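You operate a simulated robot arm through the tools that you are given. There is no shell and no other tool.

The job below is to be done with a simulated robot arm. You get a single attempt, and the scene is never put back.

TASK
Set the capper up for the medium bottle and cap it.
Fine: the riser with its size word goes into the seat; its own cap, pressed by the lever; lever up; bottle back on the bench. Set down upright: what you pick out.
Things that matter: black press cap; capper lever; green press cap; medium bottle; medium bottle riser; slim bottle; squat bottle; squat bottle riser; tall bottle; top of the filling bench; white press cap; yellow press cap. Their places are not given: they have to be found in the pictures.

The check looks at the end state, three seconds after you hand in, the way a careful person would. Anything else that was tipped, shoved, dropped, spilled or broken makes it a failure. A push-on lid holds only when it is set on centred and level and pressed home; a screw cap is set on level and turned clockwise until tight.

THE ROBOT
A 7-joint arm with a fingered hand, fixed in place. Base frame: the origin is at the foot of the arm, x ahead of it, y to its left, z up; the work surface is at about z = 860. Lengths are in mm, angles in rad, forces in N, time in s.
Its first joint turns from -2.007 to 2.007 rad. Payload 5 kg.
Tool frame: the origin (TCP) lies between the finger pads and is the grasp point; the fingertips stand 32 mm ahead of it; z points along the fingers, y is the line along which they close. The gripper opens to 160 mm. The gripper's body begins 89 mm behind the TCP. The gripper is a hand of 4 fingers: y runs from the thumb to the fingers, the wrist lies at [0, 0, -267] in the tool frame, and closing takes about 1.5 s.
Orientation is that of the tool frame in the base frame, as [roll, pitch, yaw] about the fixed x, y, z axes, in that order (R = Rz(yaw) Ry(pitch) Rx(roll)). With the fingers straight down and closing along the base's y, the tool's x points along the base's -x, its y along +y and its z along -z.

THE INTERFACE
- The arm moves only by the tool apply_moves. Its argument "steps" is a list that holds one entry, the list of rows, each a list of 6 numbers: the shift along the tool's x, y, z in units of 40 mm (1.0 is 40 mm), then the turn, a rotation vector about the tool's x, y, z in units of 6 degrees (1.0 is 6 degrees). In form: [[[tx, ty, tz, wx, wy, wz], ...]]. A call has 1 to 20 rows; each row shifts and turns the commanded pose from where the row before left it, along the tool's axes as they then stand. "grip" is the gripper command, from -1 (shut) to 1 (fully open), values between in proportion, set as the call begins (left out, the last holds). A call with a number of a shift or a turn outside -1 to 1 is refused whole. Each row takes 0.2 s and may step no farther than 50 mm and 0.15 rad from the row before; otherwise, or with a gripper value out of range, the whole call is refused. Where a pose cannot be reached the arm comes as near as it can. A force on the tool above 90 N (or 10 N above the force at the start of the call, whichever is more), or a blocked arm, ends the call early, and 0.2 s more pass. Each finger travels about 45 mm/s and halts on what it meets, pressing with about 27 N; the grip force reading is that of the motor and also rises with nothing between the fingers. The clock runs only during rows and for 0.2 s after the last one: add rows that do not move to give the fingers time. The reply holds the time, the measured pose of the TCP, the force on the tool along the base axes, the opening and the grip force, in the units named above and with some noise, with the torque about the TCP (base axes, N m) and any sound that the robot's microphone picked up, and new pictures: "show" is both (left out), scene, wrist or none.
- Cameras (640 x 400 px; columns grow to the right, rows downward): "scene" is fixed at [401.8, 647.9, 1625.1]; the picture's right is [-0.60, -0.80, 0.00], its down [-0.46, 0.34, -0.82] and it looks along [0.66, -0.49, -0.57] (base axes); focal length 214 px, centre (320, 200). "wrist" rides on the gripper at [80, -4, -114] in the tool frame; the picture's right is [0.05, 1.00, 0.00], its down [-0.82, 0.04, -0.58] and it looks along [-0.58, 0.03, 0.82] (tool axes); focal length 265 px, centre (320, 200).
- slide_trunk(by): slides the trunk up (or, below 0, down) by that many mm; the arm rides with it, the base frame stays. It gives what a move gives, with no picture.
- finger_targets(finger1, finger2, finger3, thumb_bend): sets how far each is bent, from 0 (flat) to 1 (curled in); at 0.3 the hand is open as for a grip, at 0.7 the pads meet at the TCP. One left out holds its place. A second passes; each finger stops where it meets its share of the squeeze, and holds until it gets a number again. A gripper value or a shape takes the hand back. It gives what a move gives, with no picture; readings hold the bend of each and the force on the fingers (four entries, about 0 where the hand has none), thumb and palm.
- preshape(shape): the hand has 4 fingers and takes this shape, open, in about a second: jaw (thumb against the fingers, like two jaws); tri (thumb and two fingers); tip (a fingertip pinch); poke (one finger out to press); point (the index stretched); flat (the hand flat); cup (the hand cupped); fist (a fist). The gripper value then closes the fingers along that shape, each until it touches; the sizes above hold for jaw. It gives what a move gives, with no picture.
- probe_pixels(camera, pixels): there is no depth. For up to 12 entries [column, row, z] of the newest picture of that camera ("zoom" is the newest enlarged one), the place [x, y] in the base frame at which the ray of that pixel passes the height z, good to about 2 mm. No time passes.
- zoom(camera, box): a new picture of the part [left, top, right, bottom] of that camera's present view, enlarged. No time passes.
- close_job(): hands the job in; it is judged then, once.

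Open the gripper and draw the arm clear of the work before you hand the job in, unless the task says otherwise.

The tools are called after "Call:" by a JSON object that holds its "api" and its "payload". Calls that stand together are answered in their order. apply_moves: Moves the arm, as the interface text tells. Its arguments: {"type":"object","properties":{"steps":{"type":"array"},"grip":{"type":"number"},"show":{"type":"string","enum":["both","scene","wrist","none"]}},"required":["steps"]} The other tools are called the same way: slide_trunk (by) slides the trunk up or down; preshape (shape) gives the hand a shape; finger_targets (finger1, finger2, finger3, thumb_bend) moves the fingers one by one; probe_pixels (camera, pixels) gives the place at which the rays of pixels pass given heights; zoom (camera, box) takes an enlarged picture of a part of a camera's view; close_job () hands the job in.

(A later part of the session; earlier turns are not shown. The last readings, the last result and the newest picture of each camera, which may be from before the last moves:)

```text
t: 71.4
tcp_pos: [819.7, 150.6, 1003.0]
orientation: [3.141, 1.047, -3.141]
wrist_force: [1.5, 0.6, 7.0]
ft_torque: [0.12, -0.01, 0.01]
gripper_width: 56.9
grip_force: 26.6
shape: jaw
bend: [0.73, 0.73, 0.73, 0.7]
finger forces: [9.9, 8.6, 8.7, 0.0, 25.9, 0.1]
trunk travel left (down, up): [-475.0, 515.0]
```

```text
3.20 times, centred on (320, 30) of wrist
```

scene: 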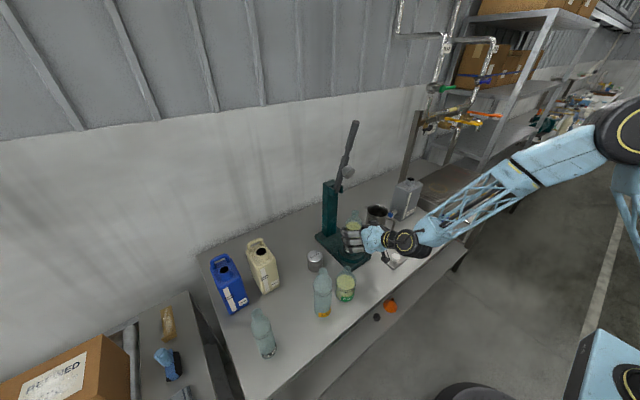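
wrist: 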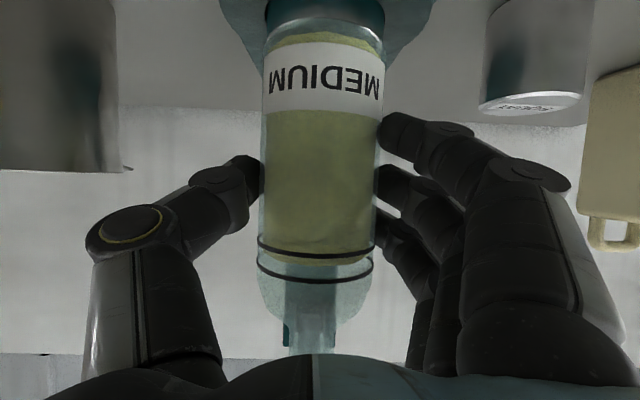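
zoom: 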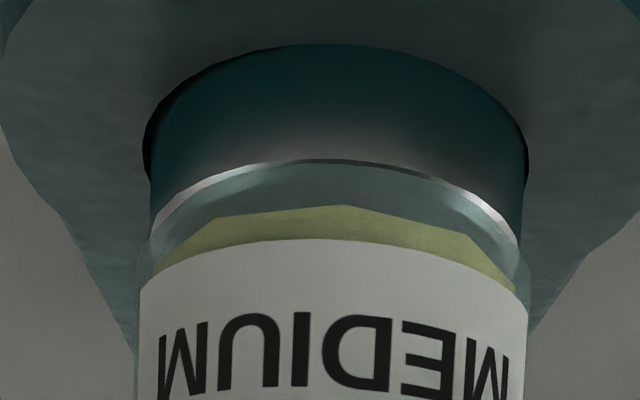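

The bottle rests on the riser with an even bevel all round (7 N). I open the hand.

Call:
{"api": "apply_moves", "payload": {"steps": [[[0, 0, 0, 0, 0, 0], [0, 0, 0, 0, 0, 0], [0, 0, 0, 0, 0, 0], [0, 0, 0, 0, 0, 0], [0, 0, 0, 0, 0, 0]]], "grip": 0.2}}

Call:
{"api": "zoom", "payload": {"camera": "wrist", "box": [220, 0, 420, 120]}}

Call:
{"api": "zoom", "payload": {"camera": "scene", "box": [320, 180, 390, 280]}}

```text
t: 72.6
tcp_pos: [819.0, 151.1, 1002.3]
orientation: [3.141, 1.046, 3.141]
wrist_force: [0.3, -0.4, -0.9]
ft_torque: [0.0, -0.05, 0.0]
gripper_width: 95.4
grip_force: 0.2
shape: jaw
bend: [0.71, 0.71, 0.71, 0.69]
finger forces: [0.1, 0.1, 0.0, 0.0, 0.0, 0.0]
trunk travel left (down, up): [-475.0, 515.0]
```

scene: 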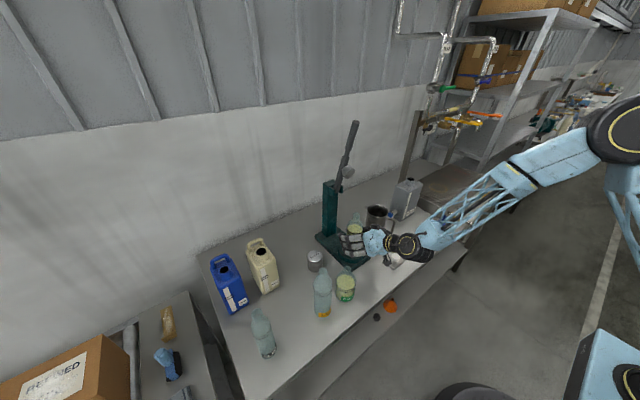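
wrist: 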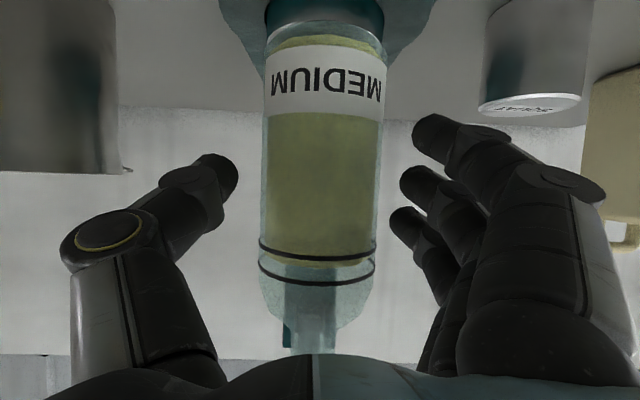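

```text
3.20 times, centred on (320, 60) of wrist
```

zoom: 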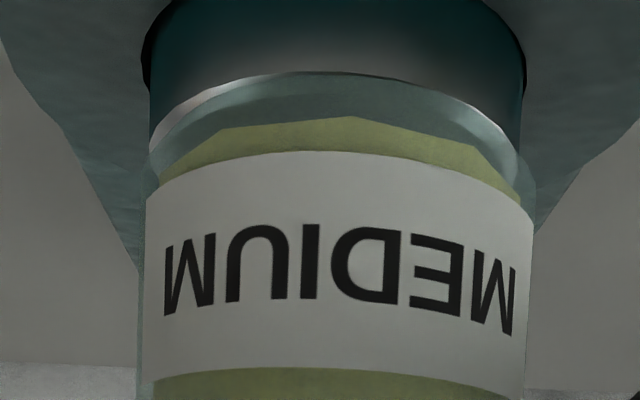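

```text
4.00 times, centred on (355, 230) of scene
```

zoom: 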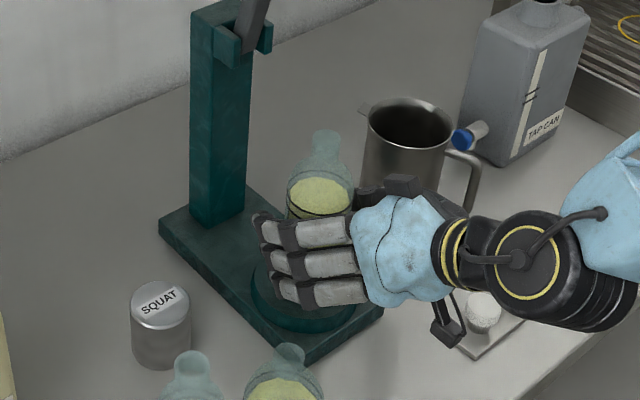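

The bottle stands upright on the riser. I draw the hand straight back 140 mm, then raise it and lean it back up to 20° for handling the cap.

Call:
{"api": "apply_moves", "payload": {"steps": [[[0.22, 0, -0.38, 0, 0, 0], [0.4375, 0, -0.758, 0, 0, 0], [0.4375, 0, -0.758, 0, 0, 0], [0.4375, 0, -0.758, 0, 0, 0], [0.22, 0, -0.38, 0, 0, 0], [-0.866, 0, -0.5, 0, 0, 0], [-0.866, 0, -0.5, 0, 0, 0], [-0.866, 0, -0.5, 0, 0, 0], [0, 0, 0, 0, 0.952, 0], [0, 0, 0, 0, 0.952, 0], [0, 0, 0, 0, 0.952, 0], [0, 0, 0, 0, 0.952, 0], [0, 0, 0, 0, 0.952, 0], [0, 0, 0, 0, 0.952, 0], [0, 0, 0, 0, 0.952, 0], [0, 0, 0, 0, 0, 0]]]}}

Call:
{"api": "zoom", "payload": {"camera": "scene", "box": [320, 180, 420, 280]}}

```text
t: 76.0
tcp_pos: [681.3, 151.7, 1122.1]
orientation: [3.141, 0.348, 3.141]
wrist_force: [-0.5, -0.1, 0.3]
ft_torque: [0.0, -0.01, 0.0]
gripper_width: 95.7
grip_force: 0.2
shape: jaw
bend: [0.71, 0.71, 0.71, 0.69]
finger forces: [0.0, 0.0, 0.0, 0.0, 0.0, 0.0]
trunk travel left (down, up): [-475.0, 515.0]
```

scene: 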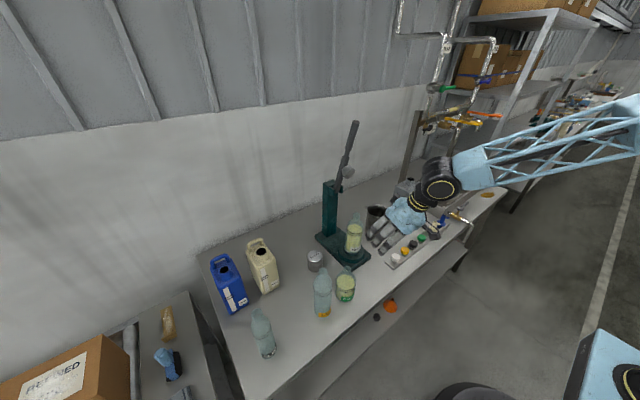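
wrist: 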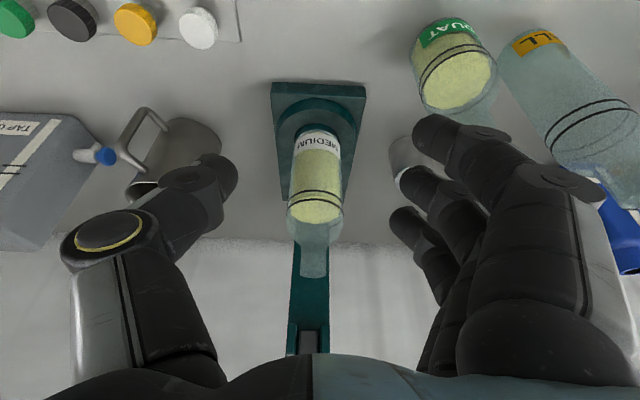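

```text
4.00 times, centred on (370, 230) of scene
```

zoom: 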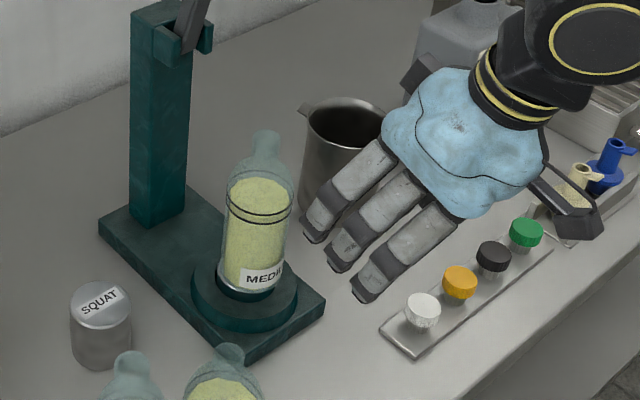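

The bottle stands upright on its riser in the capper. I try the three-finger "tri" shape for the small cap and look at it.

Call:
{"api": "preshape", "payload": {"shape": "tri"}}

Call:
{"api": "apply_moves", "payload": {"steps": [[[0, 0, 0, 0, 0, 0]]]}}

Call:
{"api": "zoom", "payload": {"camera": "scene", "box": [340, 170, 440, 270]}}

Call:
{"api": "zoom", "payload": {"camera": "wrist", "box": [270, 190, 370, 300]}}

```text
t: 76.9
tcp_pos: [680.1, 150.6, 1121.8]
orientation: [3.142, 0.349, 3.141]
wrist_force: [0.4, -0.1, -0.1]
ft_torque: [0.01, 0.01, 0.04]
gripper_width: 159.6
grip_force: 0.0
shape: tri
bend: [0.3, 0.3, 0.01, 0.3]
finger forces: [0.0, 0.0, 0.0, 0.1, 0.0, 0.0]
trunk travel left (down, up): [-475.0, 515.0]
```

```text
t: 77.3
tcp_pos: [680.7, 151.5, 1122.6]
orientation: [3.141, 0.35, 3.141]
wrist_force: [0.1, -0.8, 0.3]
ft_torque: [-0.01, -0.01, 0.03]
gripper_width: 159.7
grip_force: 0.2
shape: tri
bend: [0.3, 0.3, 0.01, 0.3]
finger forces: [0.0, 0.1, 0.1, 0.1, 0.0, 0.0]
trunk travel left (down, up): [-475.0, 515.0]
```

scene: 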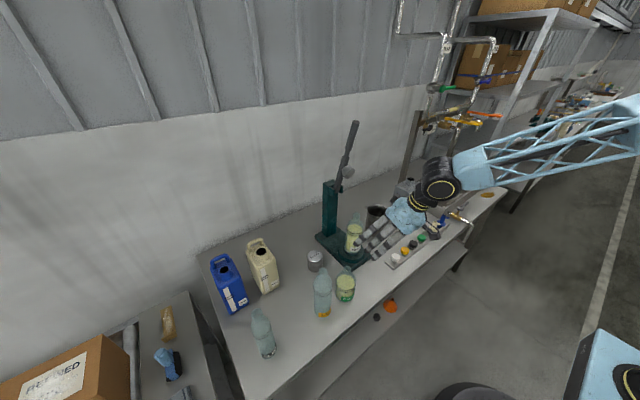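
wrist: 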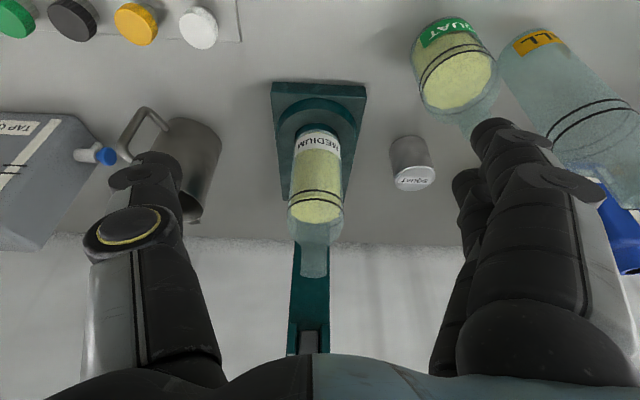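

```text
4.00 times, centred on (390, 220) of scene
```

zoom: 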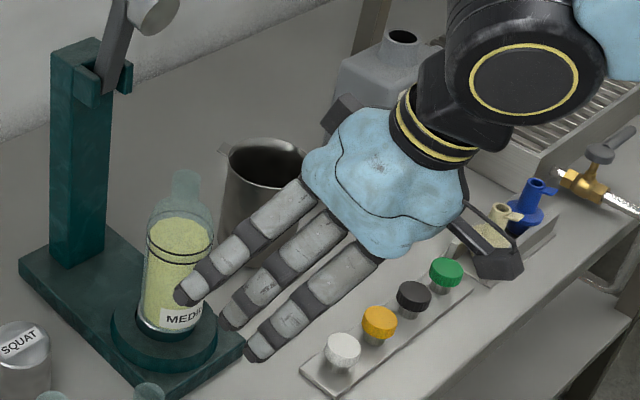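

```text
3.64 times, centred on (320, 245) of wrist
```

zoom: 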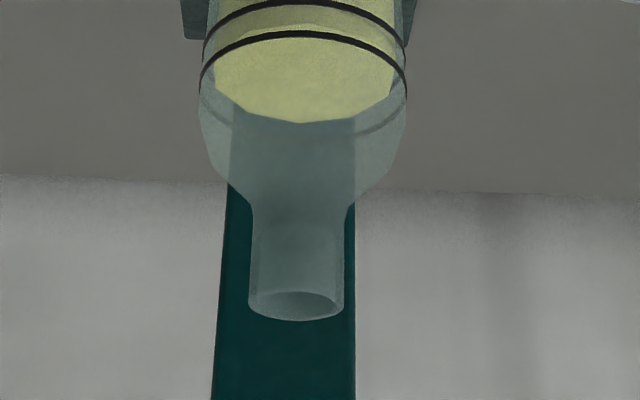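

In "tri" the third finger sticks straight out, which would hit the tray, so I go back to "jaw". I move over toward the caps, and turn the hand 90° with a 15° lean so it closes along x, clear of the yellow cap.

Call:
{"api": "preshape", "payload": {"shape": "jaw"}}

Call:
{"api": "apply_moves", "payload": {"steps": [[[0, -0.85, 0, 0, 0.833, 0], [0, -0.85, 0, 0, 0, 0], [0, -0.85, 0, 0, 0, 0], [0, 0, 0, -0.259, 0, -0.966], [0, 0, 0, -0.259, 0, -0.966], [0, 0, 0, -0.259, 0, -0.966], [0, 0, 0, -0.259, 0, -0.966], [0, 0, 0, -0.259, 0, -0.966], [0, 0, 0, -0.259, 0, -0.966], [0, 0, 0, -0.259, 0, -0.966], [0, 0, 0, -0.259, 0, -0.966], [0, 0, 0, -0.259, 0, -0.966], [0, 0, 0, -0.259, 0, -0.966], [0, 0, 0, -0.259, 0, -0.966], [0, 0, 0, -0.259, 0, -0.966], [0, 0, 0, -0.259, 0, -0.966], [0, 0, 0, -0.259, 0, -0.966], [0, 0, 0, -0.259, 0, -0.966], [0, 0, 0, 0, 0, 0], [0, 0, 0, 0, 0, 0]]], "grip": 0.0}}

```text
t: 78.2
tcp_pos: [680.5, 151.6, 1121.6]
orientation: [-3.141, 0.35, 3.142]
wrist_force: [-0.2, -0.9, 0.4]
ft_torque: [0.01, 0.0, -0.01]
gripper_width: 159.9
grip_force: 0.1
shape: jaw
bend: [0.3, 0.3, 0.3, 0.3]
finger forces: [0.1, 0.0, 0.0, 0.0, 0.0, 0.0]
trunk travel left (down, up): [-475.0, 515.0]
```

```text
t: 82.4
tcp_pos: [680.6, 47.1, 1123.2]
orientation: [-3.142, 0.262, -1.572]
wrist_force: [-0.3, 0.6, 0.7]
ft_torque: [0.02, 0.01, 0.04]
gripper_width: 80.9
grip_force: 0.1
shape: jaw
bend: [0.72, 0.72, 0.72, 0.7]
finger forces: [0.1, 0.1, 0.0, 0.0, 0.0, 0.0]
trunk travel left (down, up): [-475.0, 515.0]
```

scene: 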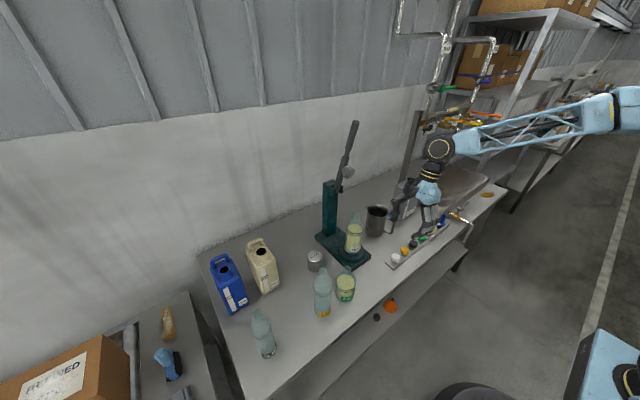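
wrist: 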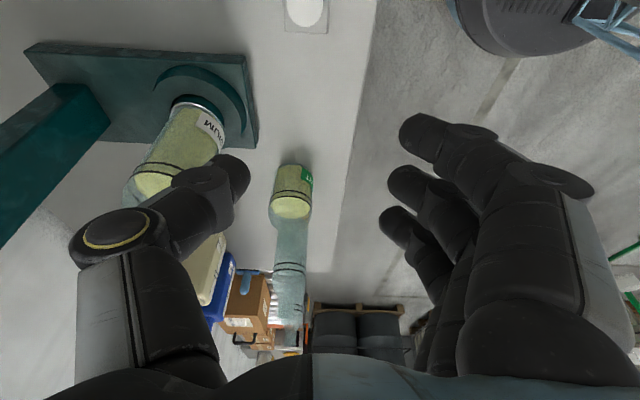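

The white cap is at the top of the view (303,10). I come over and down to hover about 110 mm above it.

Call:
{"api": "apply_moves", "payload": {"steps": [[[0.41, -0.134, 0.685, 0, 0, 0], [0.41, -0.134, 0.685, 0, 0, 0], [0.41, -0.134, 0.685, 0, 0, 0], [0.41, -0.134, 0.685, 0, 0, 0], [0, 0, 0, 0, 0, 0], [0, 0, 0, 0, 0, 0]]]}}

Call:
{"api": "zoom", "payload": {"camera": "wrist", "box": [240, 0, 400, 100]}}

Call:
{"api": "zoom", "payload": {"camera": "scene", "box": [370, 220, 430, 280]}}

```text
t: 83.8
tcp_pos: [706.9, 14.2, 1001.1]
orientation: [-3.141, 0.262, -1.571]
wrist_force: [1.1, -0.1, 0.0]
ft_torque: [0.0, 0.0, 0.03]
gripper_width: 80.9
grip_force: 0.1
shape: jaw
bend: [0.72, 0.72, 0.72, 0.7]
finger forces: [0.0, 0.0, 0.1, 0.0, 0.0, 0.1]
trunk travel left (down, up): [-475.0, 515.0]
```

scene: 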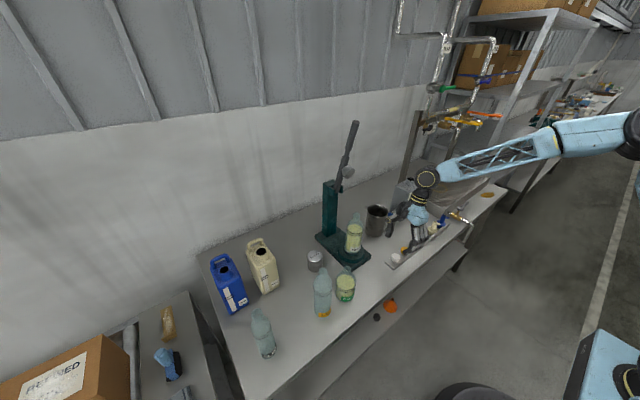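
wrist: 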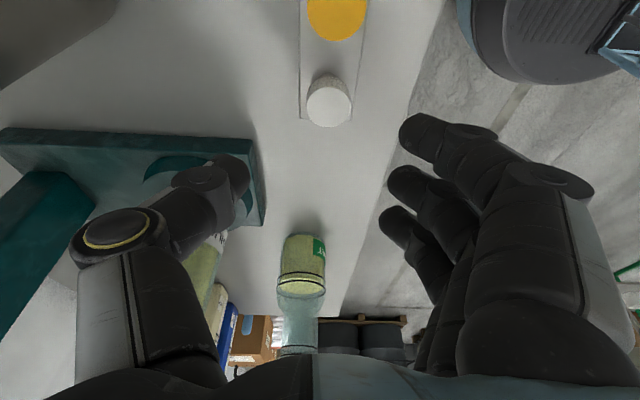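

```text
4.00 times, centred on (320, 50) of wrist
```

zoom: 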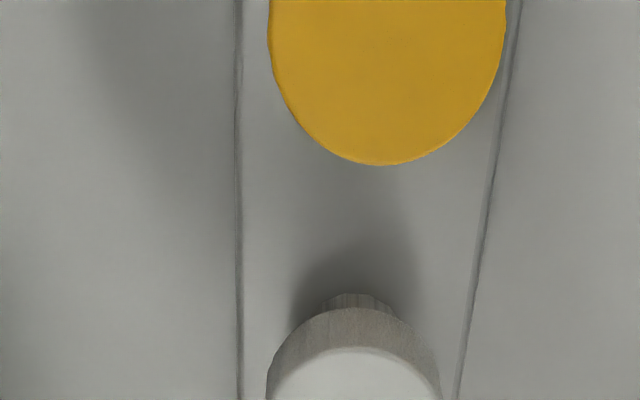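

```text
6.67 times, centred on (400, 250) of scene
```

zoom: 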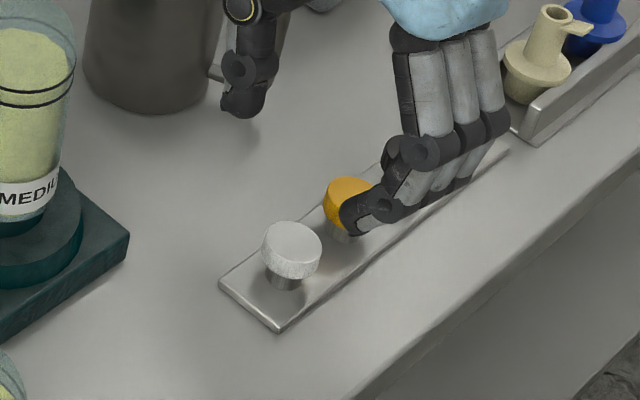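

I enlarge the white cap in the wrist view to fix its centre, width and height.

Call:
{"api": "zoom", "payload": {"camera": "wrist", "box": [285, 55, 375, 145]}}

```text
4.44 times, centred on (330, 100) of wrist
```

zoom: 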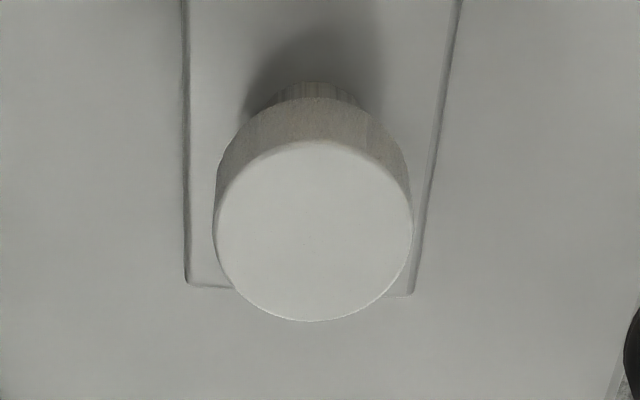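

I probe its top ellipse and lower edge at several heights.

Call:
{"api": "probe_pixels", "payload": {"camera": "zoom", "pixels": [[313, 231, 885], [313, 231, 890], [313, 231, 895], [313, 231, 900], [213, 231, 890], [413, 231, 890], [313, 140, 890], [313, 321, 890], [313, 97, 875], [313, 97, 880], [320, 83, 866], [413, 295, 866]]}}

Call:
{"api": "probe_pixels", "payload": {"camera": "scene", "pixels": [[395.9, 256.8, 885], [395.9, 256.8, 890], [395.9, 256.8, 895], [395.9, 256.8, 900]]}}

```text
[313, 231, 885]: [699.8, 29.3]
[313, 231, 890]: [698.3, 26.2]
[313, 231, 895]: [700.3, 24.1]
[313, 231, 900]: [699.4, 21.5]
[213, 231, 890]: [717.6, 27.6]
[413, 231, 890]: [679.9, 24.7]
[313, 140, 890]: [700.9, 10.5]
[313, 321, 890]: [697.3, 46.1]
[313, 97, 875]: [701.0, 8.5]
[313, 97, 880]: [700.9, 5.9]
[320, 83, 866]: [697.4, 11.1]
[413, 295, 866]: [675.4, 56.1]
```

```text
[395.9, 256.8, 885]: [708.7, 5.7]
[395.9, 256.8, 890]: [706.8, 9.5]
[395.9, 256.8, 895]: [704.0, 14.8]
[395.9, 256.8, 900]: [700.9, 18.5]
```

The cap's top is at z≈901, centre (700,20.5), about 36 mm wide and 14 mm high. I lower so that the fingertips straddle it (TCP z≈914).

Call:
{"api": "apply_moves", "payload": {"steps": [[[0.179, 0.0575, 0.7, 0, 0, 0], [0.179, 0.0575, 0.7, 0, 0, 0], [0.179, 0.0575, 0.7, 0, 0, 0], [0, 0, 0, 0, 0, 0], [0, 0, 0, 0, 0, 0]]]}}

Call:
{"api": "zoom", "payload": {"camera": "wrist", "box": [220, 90, 420, 230]}}

Call:
{"api": "zoom", "payload": {"camera": "scene", "box": [365, 220, 425, 280]}}

```text
t: 85.0
tcp_pos: [693.8, 13.7, 911.4]
orientation: [3.141, 0.262, -1.569]
wrist_force: [-0.1, 0.1, 0.7]
ft_torque: [0.01, 0.03, -0.01]
gripper_width: 80.6
grip_force: 0.2
shape: jaw
bend: [0.72, 0.72, 0.72, 0.7]
finger forces: [0.0, 0.1, 0.1, 0.0, 0.0, 0.1]
trunk travel left (down, up): [-475.0, 515.0]
```

scene: 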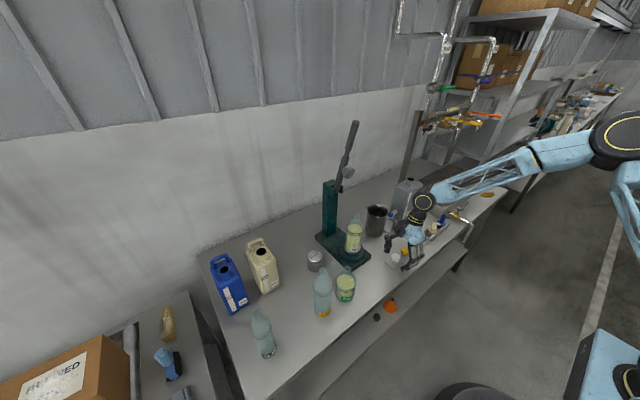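
wrist: 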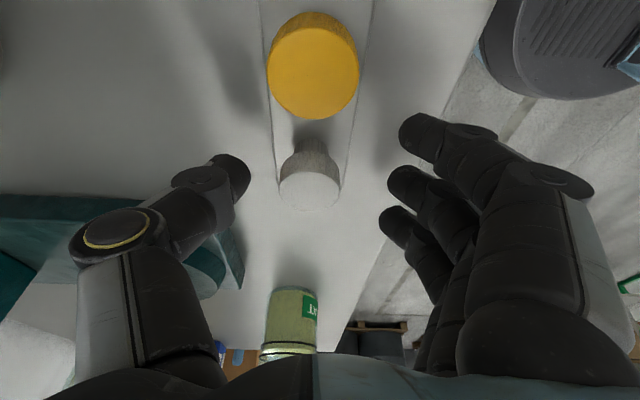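

```text
2.86 times, centred on (320, 160) of wrist
```

zoom: 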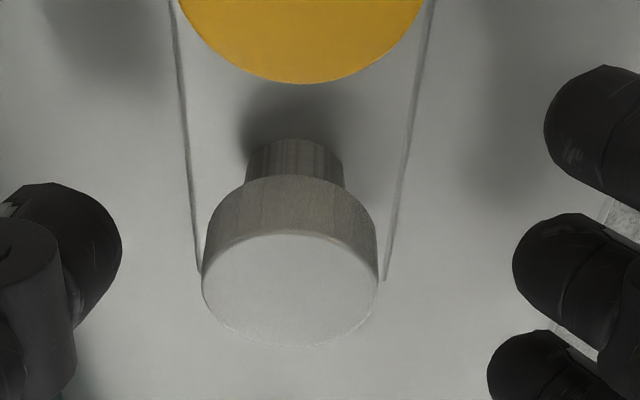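

```text
6.67 times, centred on (395, 250) of scene
```

zoom: 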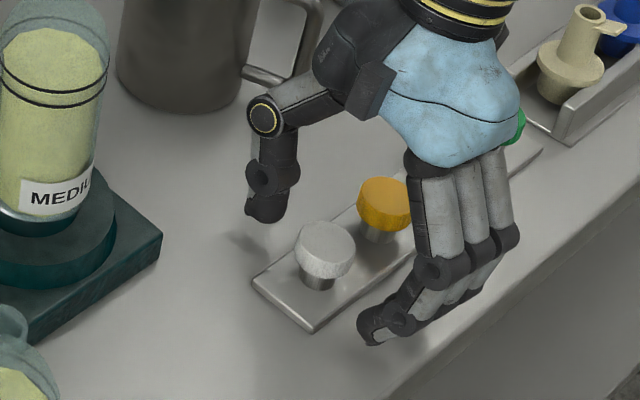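

The cap sits about 6 mm nearer the thumb than the mid-line (cap centre col 309 vs 319), so I shift +6 mm in x to centre it before closing.

Call:
{"api": "apply_moves", "payload": {"steps": [[[0, -0.15, 0, 0, 0, 0], [0, 0, 0, 0, 0, 0]]], "grip": -0.2}}

Call:
{"api": "zoom", "payload": {"camera": "wrist", "box": [220, 90, 420, 230]}}

```text
t: 85.6
tcp_pos: [701.6, 14.8, 911.8]
orientation: [-3.141, 0.262, -1.569]
wrist_force: [0.5, 0.1, 0.1]
ft_torque: [0.02, 0.03, 0.02]
gripper_width: 64.8
grip_force: 0.0
shape: jaw
bend: [0.73, 0.73, 0.73, 0.7]
finger forces: [0.0, 0.0, 0.0, 0.0, 0.0, 0.1]
trunk travel left (down, up): [-475.0, 515.0]
```

scene: 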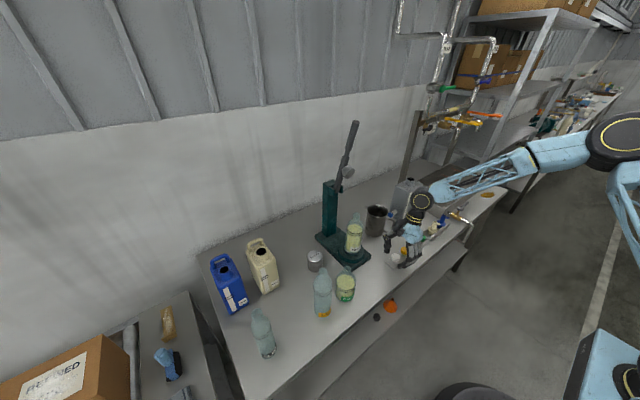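
wrist: 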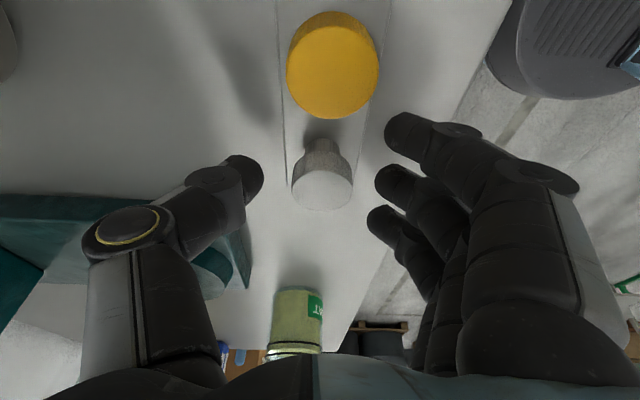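

```text
2.86 times, centred on (320, 160) of wrist
```

zoom: 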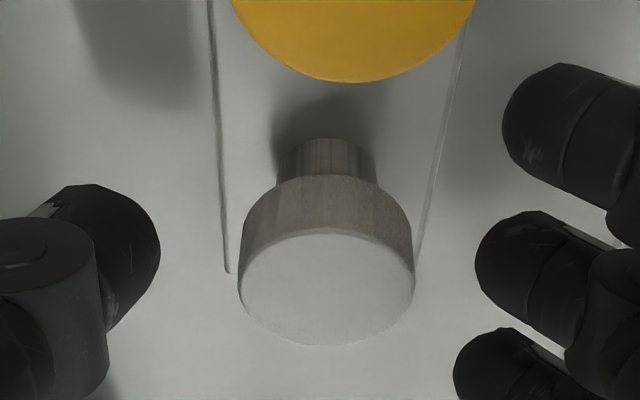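

It overshot by 2 mm; I shift back 2 mm along the closing line and then close on the cap.

Call:
{"api": "apply_moves", "payload": {"steps": [[[0, 0.05, 0, 0, 0, 0], [0, 0, 0, 0, 0, 0]]], "show": "none"}}

Call:
{"api": "apply_moves", "payload": {"steps": [[[0, 0, 0, 0, 0, 0], [0, 0, 0, 0, 0, 0], [0, 0, 0, 0, 0, 0], [0, 0, 0, 0, 0, 0], [0, 0, 0, 0, 0, 0], [0, 0, 0, 0, 0, 0]]], "grip": -0.75}}

Call:
{"api": "zoom", "payload": {"camera": "wrist", "box": [220, 90, 420, 230]}}

Call:
{"api": "zoom", "payload": {"camera": "scene", "box": [365, 220, 425, 280]}}

```text
t: 86.2
tcp_pos: [698.9, 14.1, 912.4]
orientation: [-3.142, 0.262, -1.569]
wrist_force: [-0.6, 1.3, 0.1]
ft_torque: [0.02, -0.03, 0.03]
gripper_width: 64.6
grip_force: 0.0
shape: jaw
bend: [0.73, 0.73, 0.73, 0.7]
finger forces: [0.1, 0.0, 0.0, 0.0, 0.1, 0.1]
trunk travel left (down, up): [-475.0, 515.0]
```

```text
t: 87.6
tcp_pos: [700.6, 14.5, 912.1]
orientation: [-3.14, 0.261, -1.568]
wrist_force: [10.6, 0.0, -0.7]
ft_torque: [0.02, -0.12, -0.1]
gripper_width: 11.3
grip_force: 26.8
shape: jaw
bend: [0.68, 0.72, 0.68, 0.71]
finger forces: [0.1, 12.0, 0.0, 0.1, 21.7, 0.1]
trunk travel left (down, up): [-475.0, 515.0]
```

scene: 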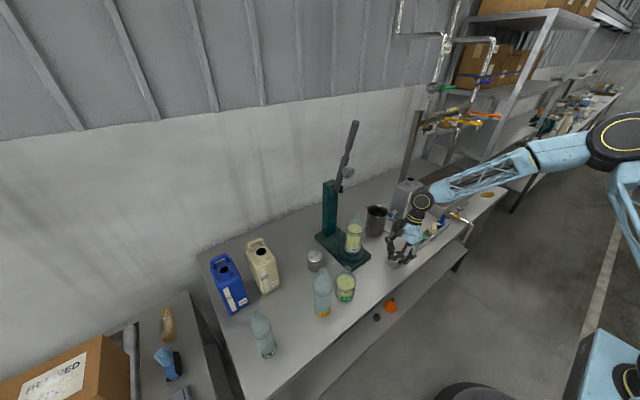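
wrist: 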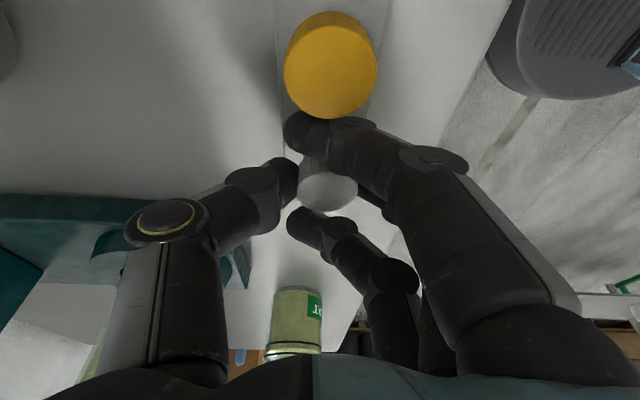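

```text
2.86 times, centred on (320, 160) of wrist
```

zoom: 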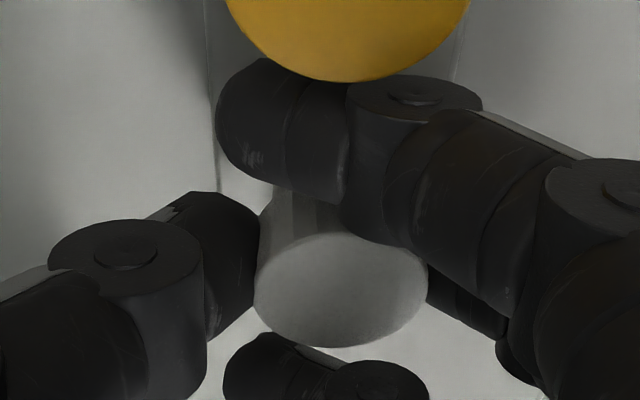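

```text
6.67 times, centred on (395, 250) of scene
```

zoom: 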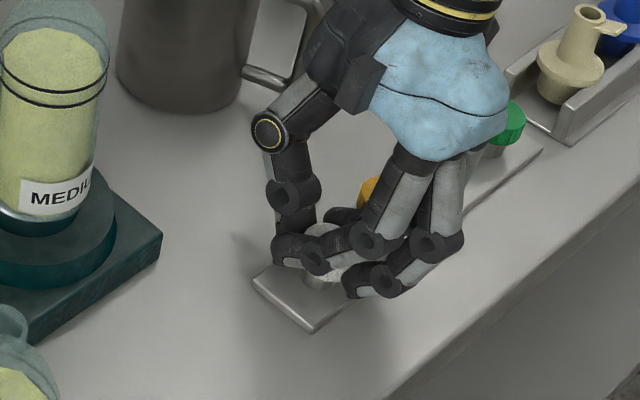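

Finger 2 and the thumb pinch the cap (12 / 22 N) with fingers 1 and 3 beside it; the 10 N sideways load means I should shift +1 mm in x. Then I lift it off the peg.

Call:
{"api": "apply_moves", "payload": {"steps": [[[0, -0.03, 0, 0, 0, 0], [0, 0, 0, 0, 0, 0]]], "show": "none"}}

Call:
{"api": "apply_moves", "payload": {"steps": [[[-0.065, 0, -0.2415, 0, 0, 0], [-0.13, 0, -0.483, 0, 0, 0], [-0.13, 0, -0.483, 0, 0, 0], [0, 0, 0, 0, 0, 0]]]}}

Call:
{"api": "zoom", "payload": {"camera": "wrist", "box": [220, 90, 420, 230]}}

Call:
{"api": "zoom", "payload": {"camera": "scene", "box": [365, 210, 425, 270]}}

```text
t: 88.2
tcp_pos: [701.5, 14.9, 910.9]
orientation: [3.141, 0.262, -1.569]
wrist_force: [7.7, 1.5, 2.0]
ft_torque: [-0.01, -0.12, -0.04]
gripper_width: 10.8
grip_force: 26.3
shape: jaw
bend: [0.68, 0.72, 0.68, 0.71]
finger forces: [0.0, 12.9, 0.0, 0.0, 21.0, 0.1]
trunk travel left (down, up): [-475.0, 515.0]
```

```text
t: 89.2
tcp_pos: [701.9, 14.2, 964.6]
orientation: [3.141, 0.261, -1.57]
wrist_force: [-0.3, -0.7, -0.3]
ft_torque: [0.04, -0.02, 0.02]
gripper_width: 10.0
grip_force: 27.1
shape: jaw
bend: [0.68, 0.71, 0.68, 0.72]
finger forces: [0.1, 16.0, 0.0, 0.1, 15.9, 0.0]
trunk travel left (down, up): [-475.0, 515.0]
```

scene: 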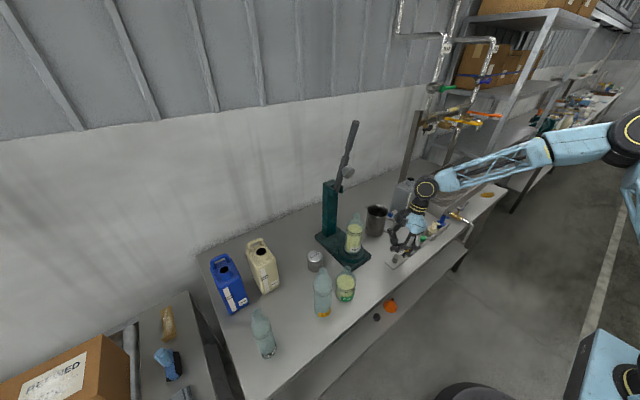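
wrist: 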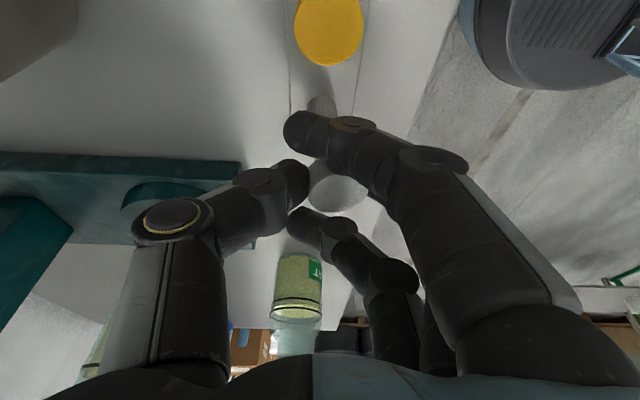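

```text
2.86 times, centred on (320, 160) of wrist
```

zoom: 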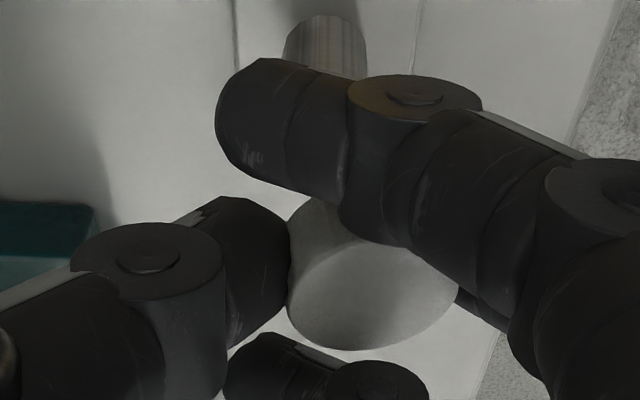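

```text
6.67 times, centred on (395, 240) of scene
```

zoom: 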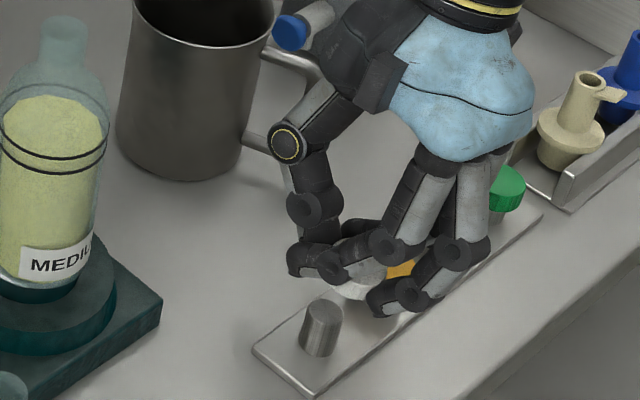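

The cap is off its peg, held evenly 16/16 N. I open fingers 1 and 3, which would otherwise foul the bottle neck, and look at how level the cap is.

Call:
{"api": "finger_targets", "payload": {"finger1": 0.3, "finger3": 0.3}}

Call:
{"api": "apply_moves", "payload": {"steps": [[[-0.2, 0, -0.75, 0, 0, 0], [0, 0, 0, 0, 0, 0]]]}}

Call:
{"api": "zoom", "payload": {"camera": "wrist", "box": [265, 115, 375, 215]}}

Call:
{"api": "zoom", "payload": {"camera": "scene", "box": [365, 195, 425, 255]}}

```text
t: 90.2
tcp_pos: [700.5, 14.4, 964.4]
orientation: [3.141, 0.262, -1.569]
wrist_force: [0.2, -0.1, -0.3]
ft_torque: [0.02, -0.02, -0.03]
gripper_width: 96.0
grip_force: 15.9
shape: fingers
bend: [0.3, 0.71, 0.3, 0.72]
finger forces: [0.0, 15.9, 0.0, 0.0, 15.9, 0.0]
trunk travel left (down, up): [-475.0, 515.0]
```

```text
t: 90.8
tcp_pos: [700.9, 15.8, 995.4]
orientation: [3.141, 0.261, -1.569]
wrist_force: [0.7, 0.5, 0.8]
ft_torque: [-0.02, 0.01, 0.0]
gripper_width: 96.1
grip_force: 15.7
shape: fingers
bend: [0.3, 0.71, 0.3, 0.72]
finger forces: [0.0, 15.9, 0.0, 0.0, 15.8, 0.0]
trunk travel left (down, up): [-475.0, 515.0]
```

scene: 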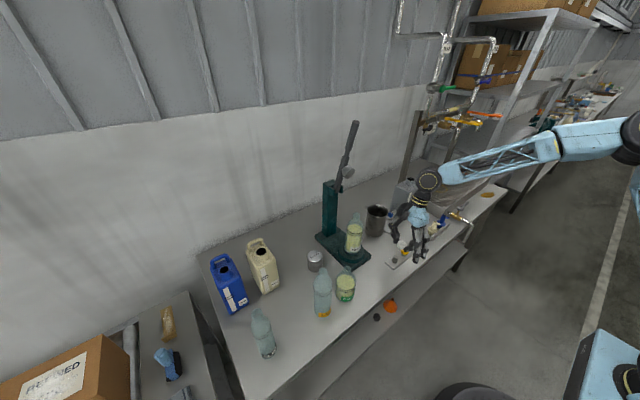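
wrist: 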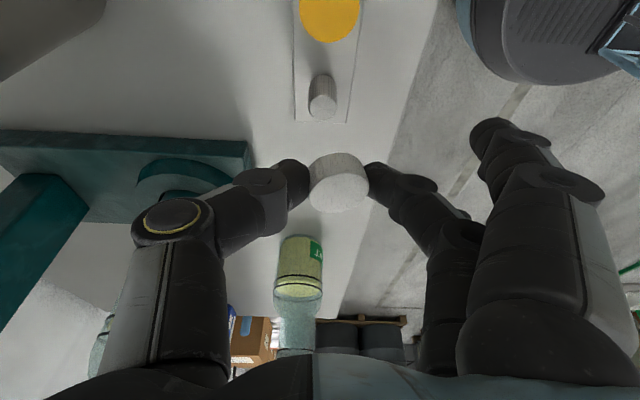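

```text
4.00 times, centred on (320, 165) of wrist
```

zoom: 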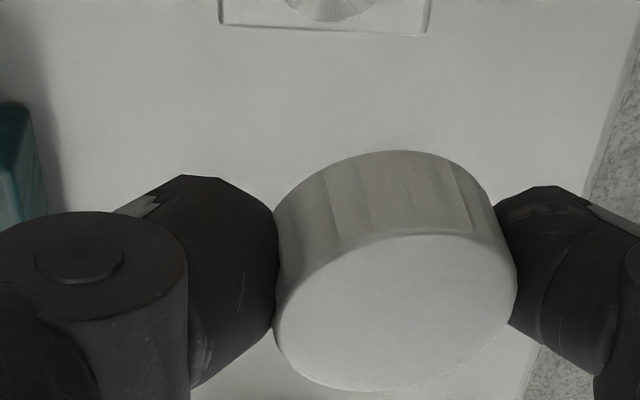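

```text
6.67 times, centred on (395, 225) of scene
```

zoom: 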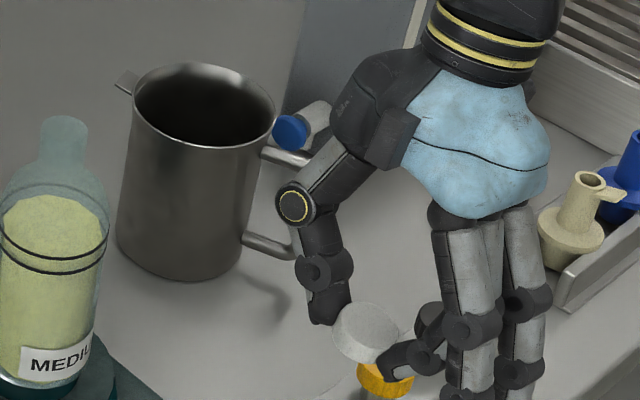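

Clear view now: the cap is tilted, its finger side lower than its thumb side. I enlarge it in both views to measure the tilt.

Call:
{"api": "zoom", "payload": {"camera": "scene", "box": [390, 235, 412, 257]}}

Call:
{"api": "zoom", "payload": {"camera": "wrist", "box": [305, 140, 375, 220]}}

```text
16.00 times, centred on (401, 246) of scene
```

zoom: 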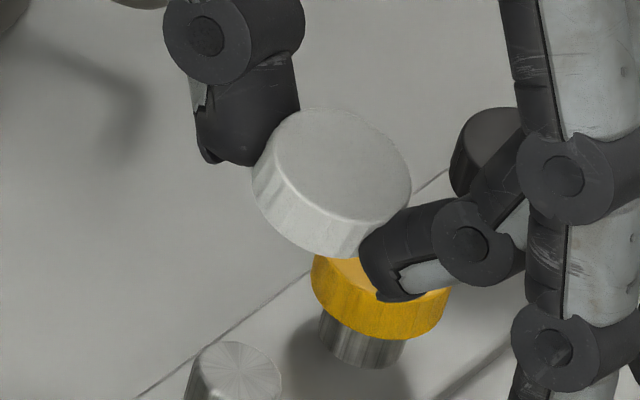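

```text
5.00 times, centred on (340, 180) of wrist
```

zoom: 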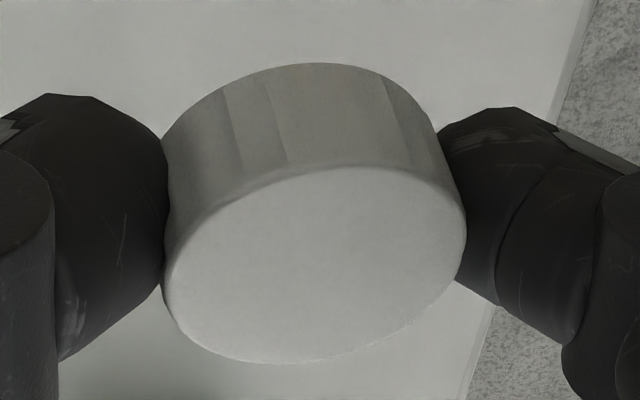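

The facet lines show the cap's axis tipped about 11.5° toward −x. I raise the hand and rotate it 11.5° about the base y-axis so that the cap itself becomes level.

Call:
{"api": "apply_moves", "payload": {"steps": [[[-0.21, 0, -0.785, 0, 0, 0], [-0.21, 0, -0.785, 0, 0, 0], [0, 0, 0, -0.925, 0, 0.248], [0, 0, 0, -0.925, 0, 0.248], [0, 0, 0, 0, 0, 0]]]}}

Call:
{"api": "zoom", "payload": {"camera": "wrist", "box": [305, 140, 375, 220]}}

Call:
{"api": "zoom", "payload": {"camera": "scene", "box": [385, 215, 425, 255]}}

```text
t: 92.0
tcp_pos: [700.0, 14.3, 1059.6]
orientation: [2.935, 0.257, -1.624]
wrist_force: [-0.1, 0.0, -0.6]
ft_torque: [0.02, 0.0, -0.01]
gripper_width: 96.2
grip_force: 15.8
shape: fingers
bend: [0.3, 0.71, 0.3, 0.72]
finger forces: [0.0, 15.9, 0.0, 0.0, 15.9, 0.0]
trunk travel left (down, up): [-475.0, 515.0]
```

scene: 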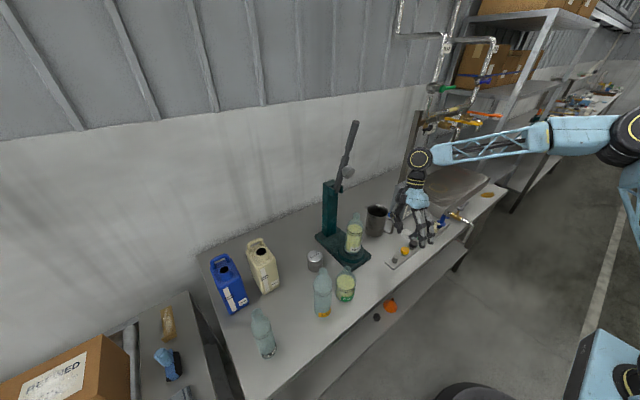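
wrist: 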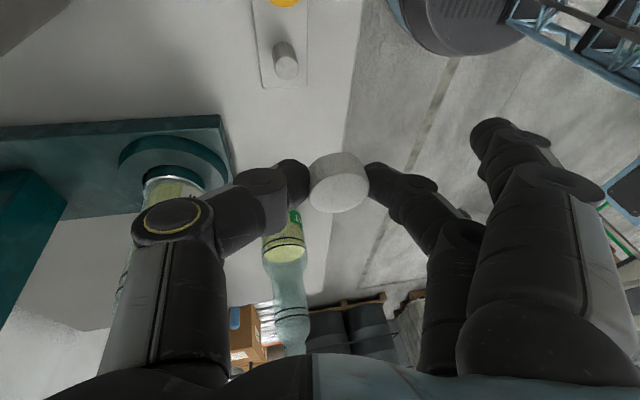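

```text
5.00 times, centred on (340, 180) of wrist
```

zoom: 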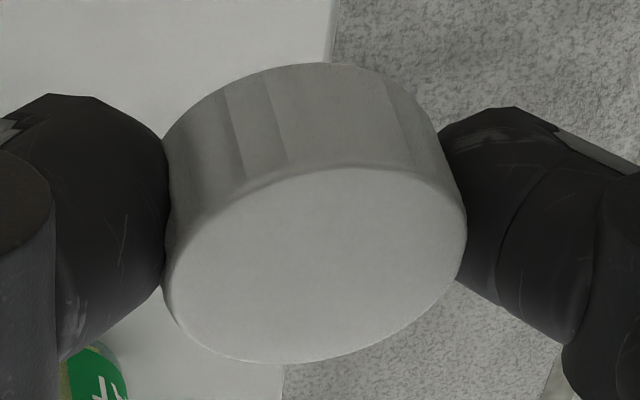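

```text
10.00 times, centred on (405, 235) of scene
```

zoom: 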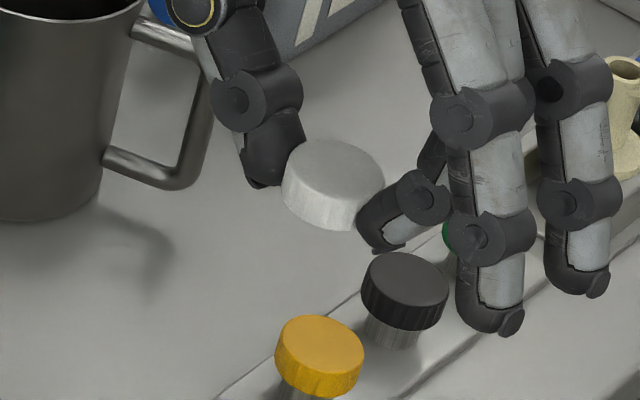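

Compared with the level yellow and black caps in the scene view it now looks near level. I enlarge further to compare slopes.

Call:
{"api": "zoom", "payload": {"camera": "scene", "box": [394, 224, 412, 252]}}

```text
14.29 times, centred on (403, 238) of scene
```

zoom: 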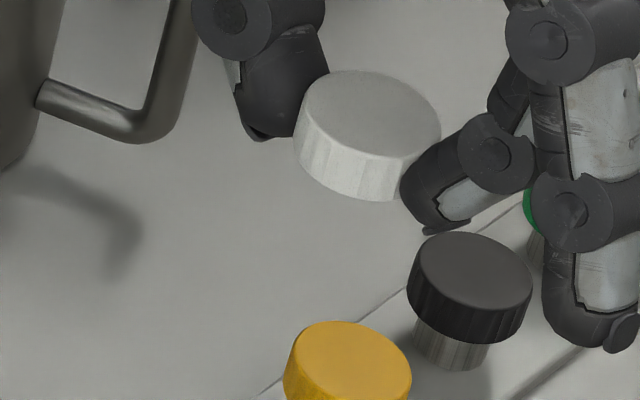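

The white cap now matches the level caps within about 3°. I probe where its top centre lies relative to the TCP from both cameras.

Call:
{"api": "probe_pixels", "payload": {"camera": "wrist", "pixels": [[339, 193, 1040], [339, 193, 1045], [339, 193, 1050], [339, 193, 1055]]}}

Call:
{"api": "probe_pixels", "payload": {"camera": "zoom", "pixels": [[371, 114, 1040], [371, 114, 1045], [371, 114, 1050], [371, 114, 1055], [371, 114, 1060]]}}

```text
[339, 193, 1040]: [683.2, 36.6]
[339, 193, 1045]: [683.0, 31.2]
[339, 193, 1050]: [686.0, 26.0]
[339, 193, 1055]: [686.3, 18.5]
```

```text
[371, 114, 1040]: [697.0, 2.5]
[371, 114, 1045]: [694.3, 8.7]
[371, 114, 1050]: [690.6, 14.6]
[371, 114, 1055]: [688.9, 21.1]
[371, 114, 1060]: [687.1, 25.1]
```

The cap's top centre is at TCP + (−12.5, +6.7, −5.6). I raise it 110 mm and turn the hand back 90° about the vertical, away from the bottle.

Call:
{"api": "apply_moves", "payload": {"steps": [[[-0.233, 0.182, -0.868, 0, 0, 0], [-0.233, 0.182, -0.868, 0, 0, 0], [-0.233, 0.182, -0.868, 0, 0, 0], [0, 0, 0, 0.254, -0.199, 0.947], [0, 0, 0, 0.254, -0.199, 0.947], [0, 0, 0, 0.254, -0.199, 0.947], [0, 0, 0, 0.254, -0.199, 0.947], [0, 0, 0, 0.254, -0.199, 0.947], [0, 0, 0, 0.254, -0.199, 0.947], [0, 0, 0, 0.254, -0.199, 0.947], [0, 0, 0, 0.254, -0.199, 0.947], [0, 0, 0, 0.254, -0.199, 0.947], [0, 0, 0, 0.254, -0.199, 0.947], [0, 0, 0, 0.254, -0.199, 0.947], [0, 0, 0, 0.254, -0.199, 0.947], [0, 0, 0, 0.254, -0.199, 0.947], [0, 0, 0, 0.254, -0.199, 0.947], [0, 0, 0, 0.254, -0.199, 0.947], [0, 0, 0, 0, 0, 0]]]}}

Call:
{"api": "zoom", "payload": {"camera": "wrist", "box": [300, 100, 480, 220]}}

```text
t: 96.0
tcp_pos: [700.6, 14.0, 1167.7]
orientation: [2.935, 0.254, 3.089]
wrist_force: [-0.6, 0.2, 0.5]
ft_torque: [-0.02, 0.05, 0.03]
gripper_width: 95.9
grip_force: 15.9
shape: fingers
bend: [0.3, 0.71, 0.3, 0.72]
finger forces: [0.0, 15.9, 0.1, 0.0, 15.9, 0.0]
trunk travel left (down, up): [-475.0, 515.0]
```

scene: 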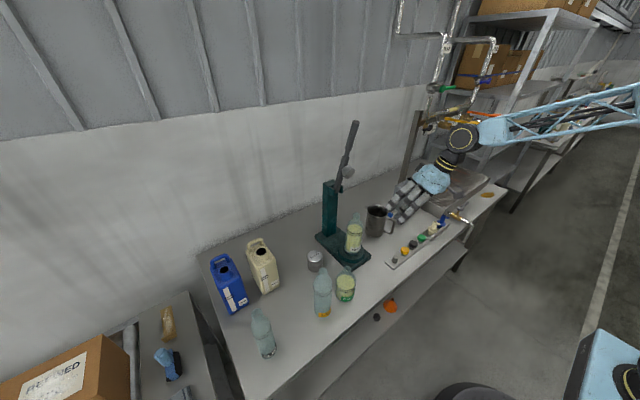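
wrist: 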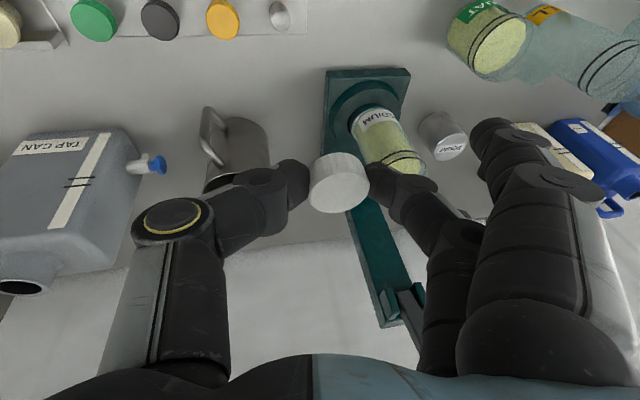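

```text
3.33 times, centred on (390, 160) of wrist
```

zoom: 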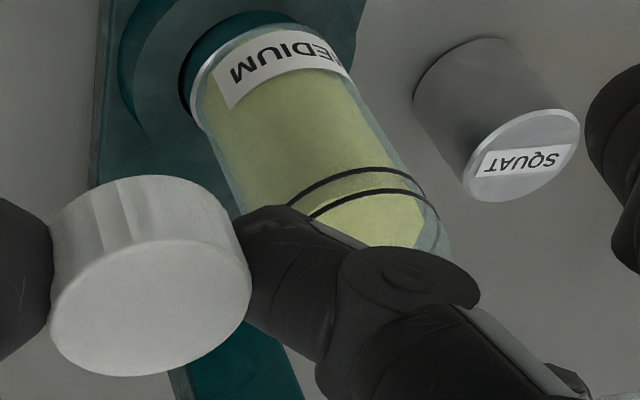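

I enlarge the bottle mouth in the scene view to fix the mouth's position.

Call:
{"api": "zoom", "payload": {"camera": "scene", "box": [335, 200, 380, 245]}}

```text
8.89 times, centred on (358, 222) of scene
```

zoom: 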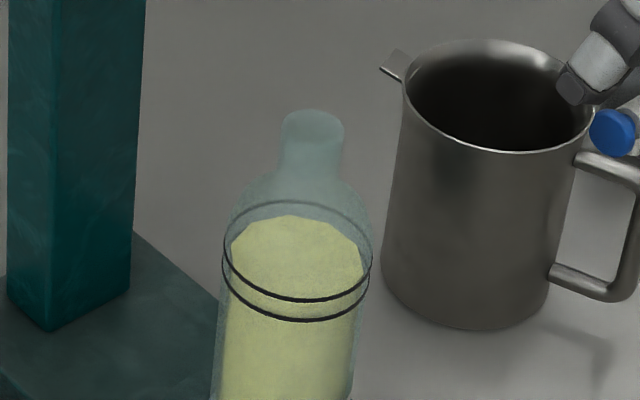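

I probe the mouth centre (313,125 in this zoom) at trial heights.

Call:
{"api": "probe_pixels", "payload": {"camera": "zoom", "pixels": [[313, 125, 1100], [313, 125, 1105], [313, 125, 1110], [313, 125, 1115], [313, 125, 1105], [313, 125, 1110]]}}

```text
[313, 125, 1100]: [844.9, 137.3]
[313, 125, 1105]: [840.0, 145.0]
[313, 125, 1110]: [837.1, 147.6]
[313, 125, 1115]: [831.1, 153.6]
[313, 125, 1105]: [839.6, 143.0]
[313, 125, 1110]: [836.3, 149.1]
```

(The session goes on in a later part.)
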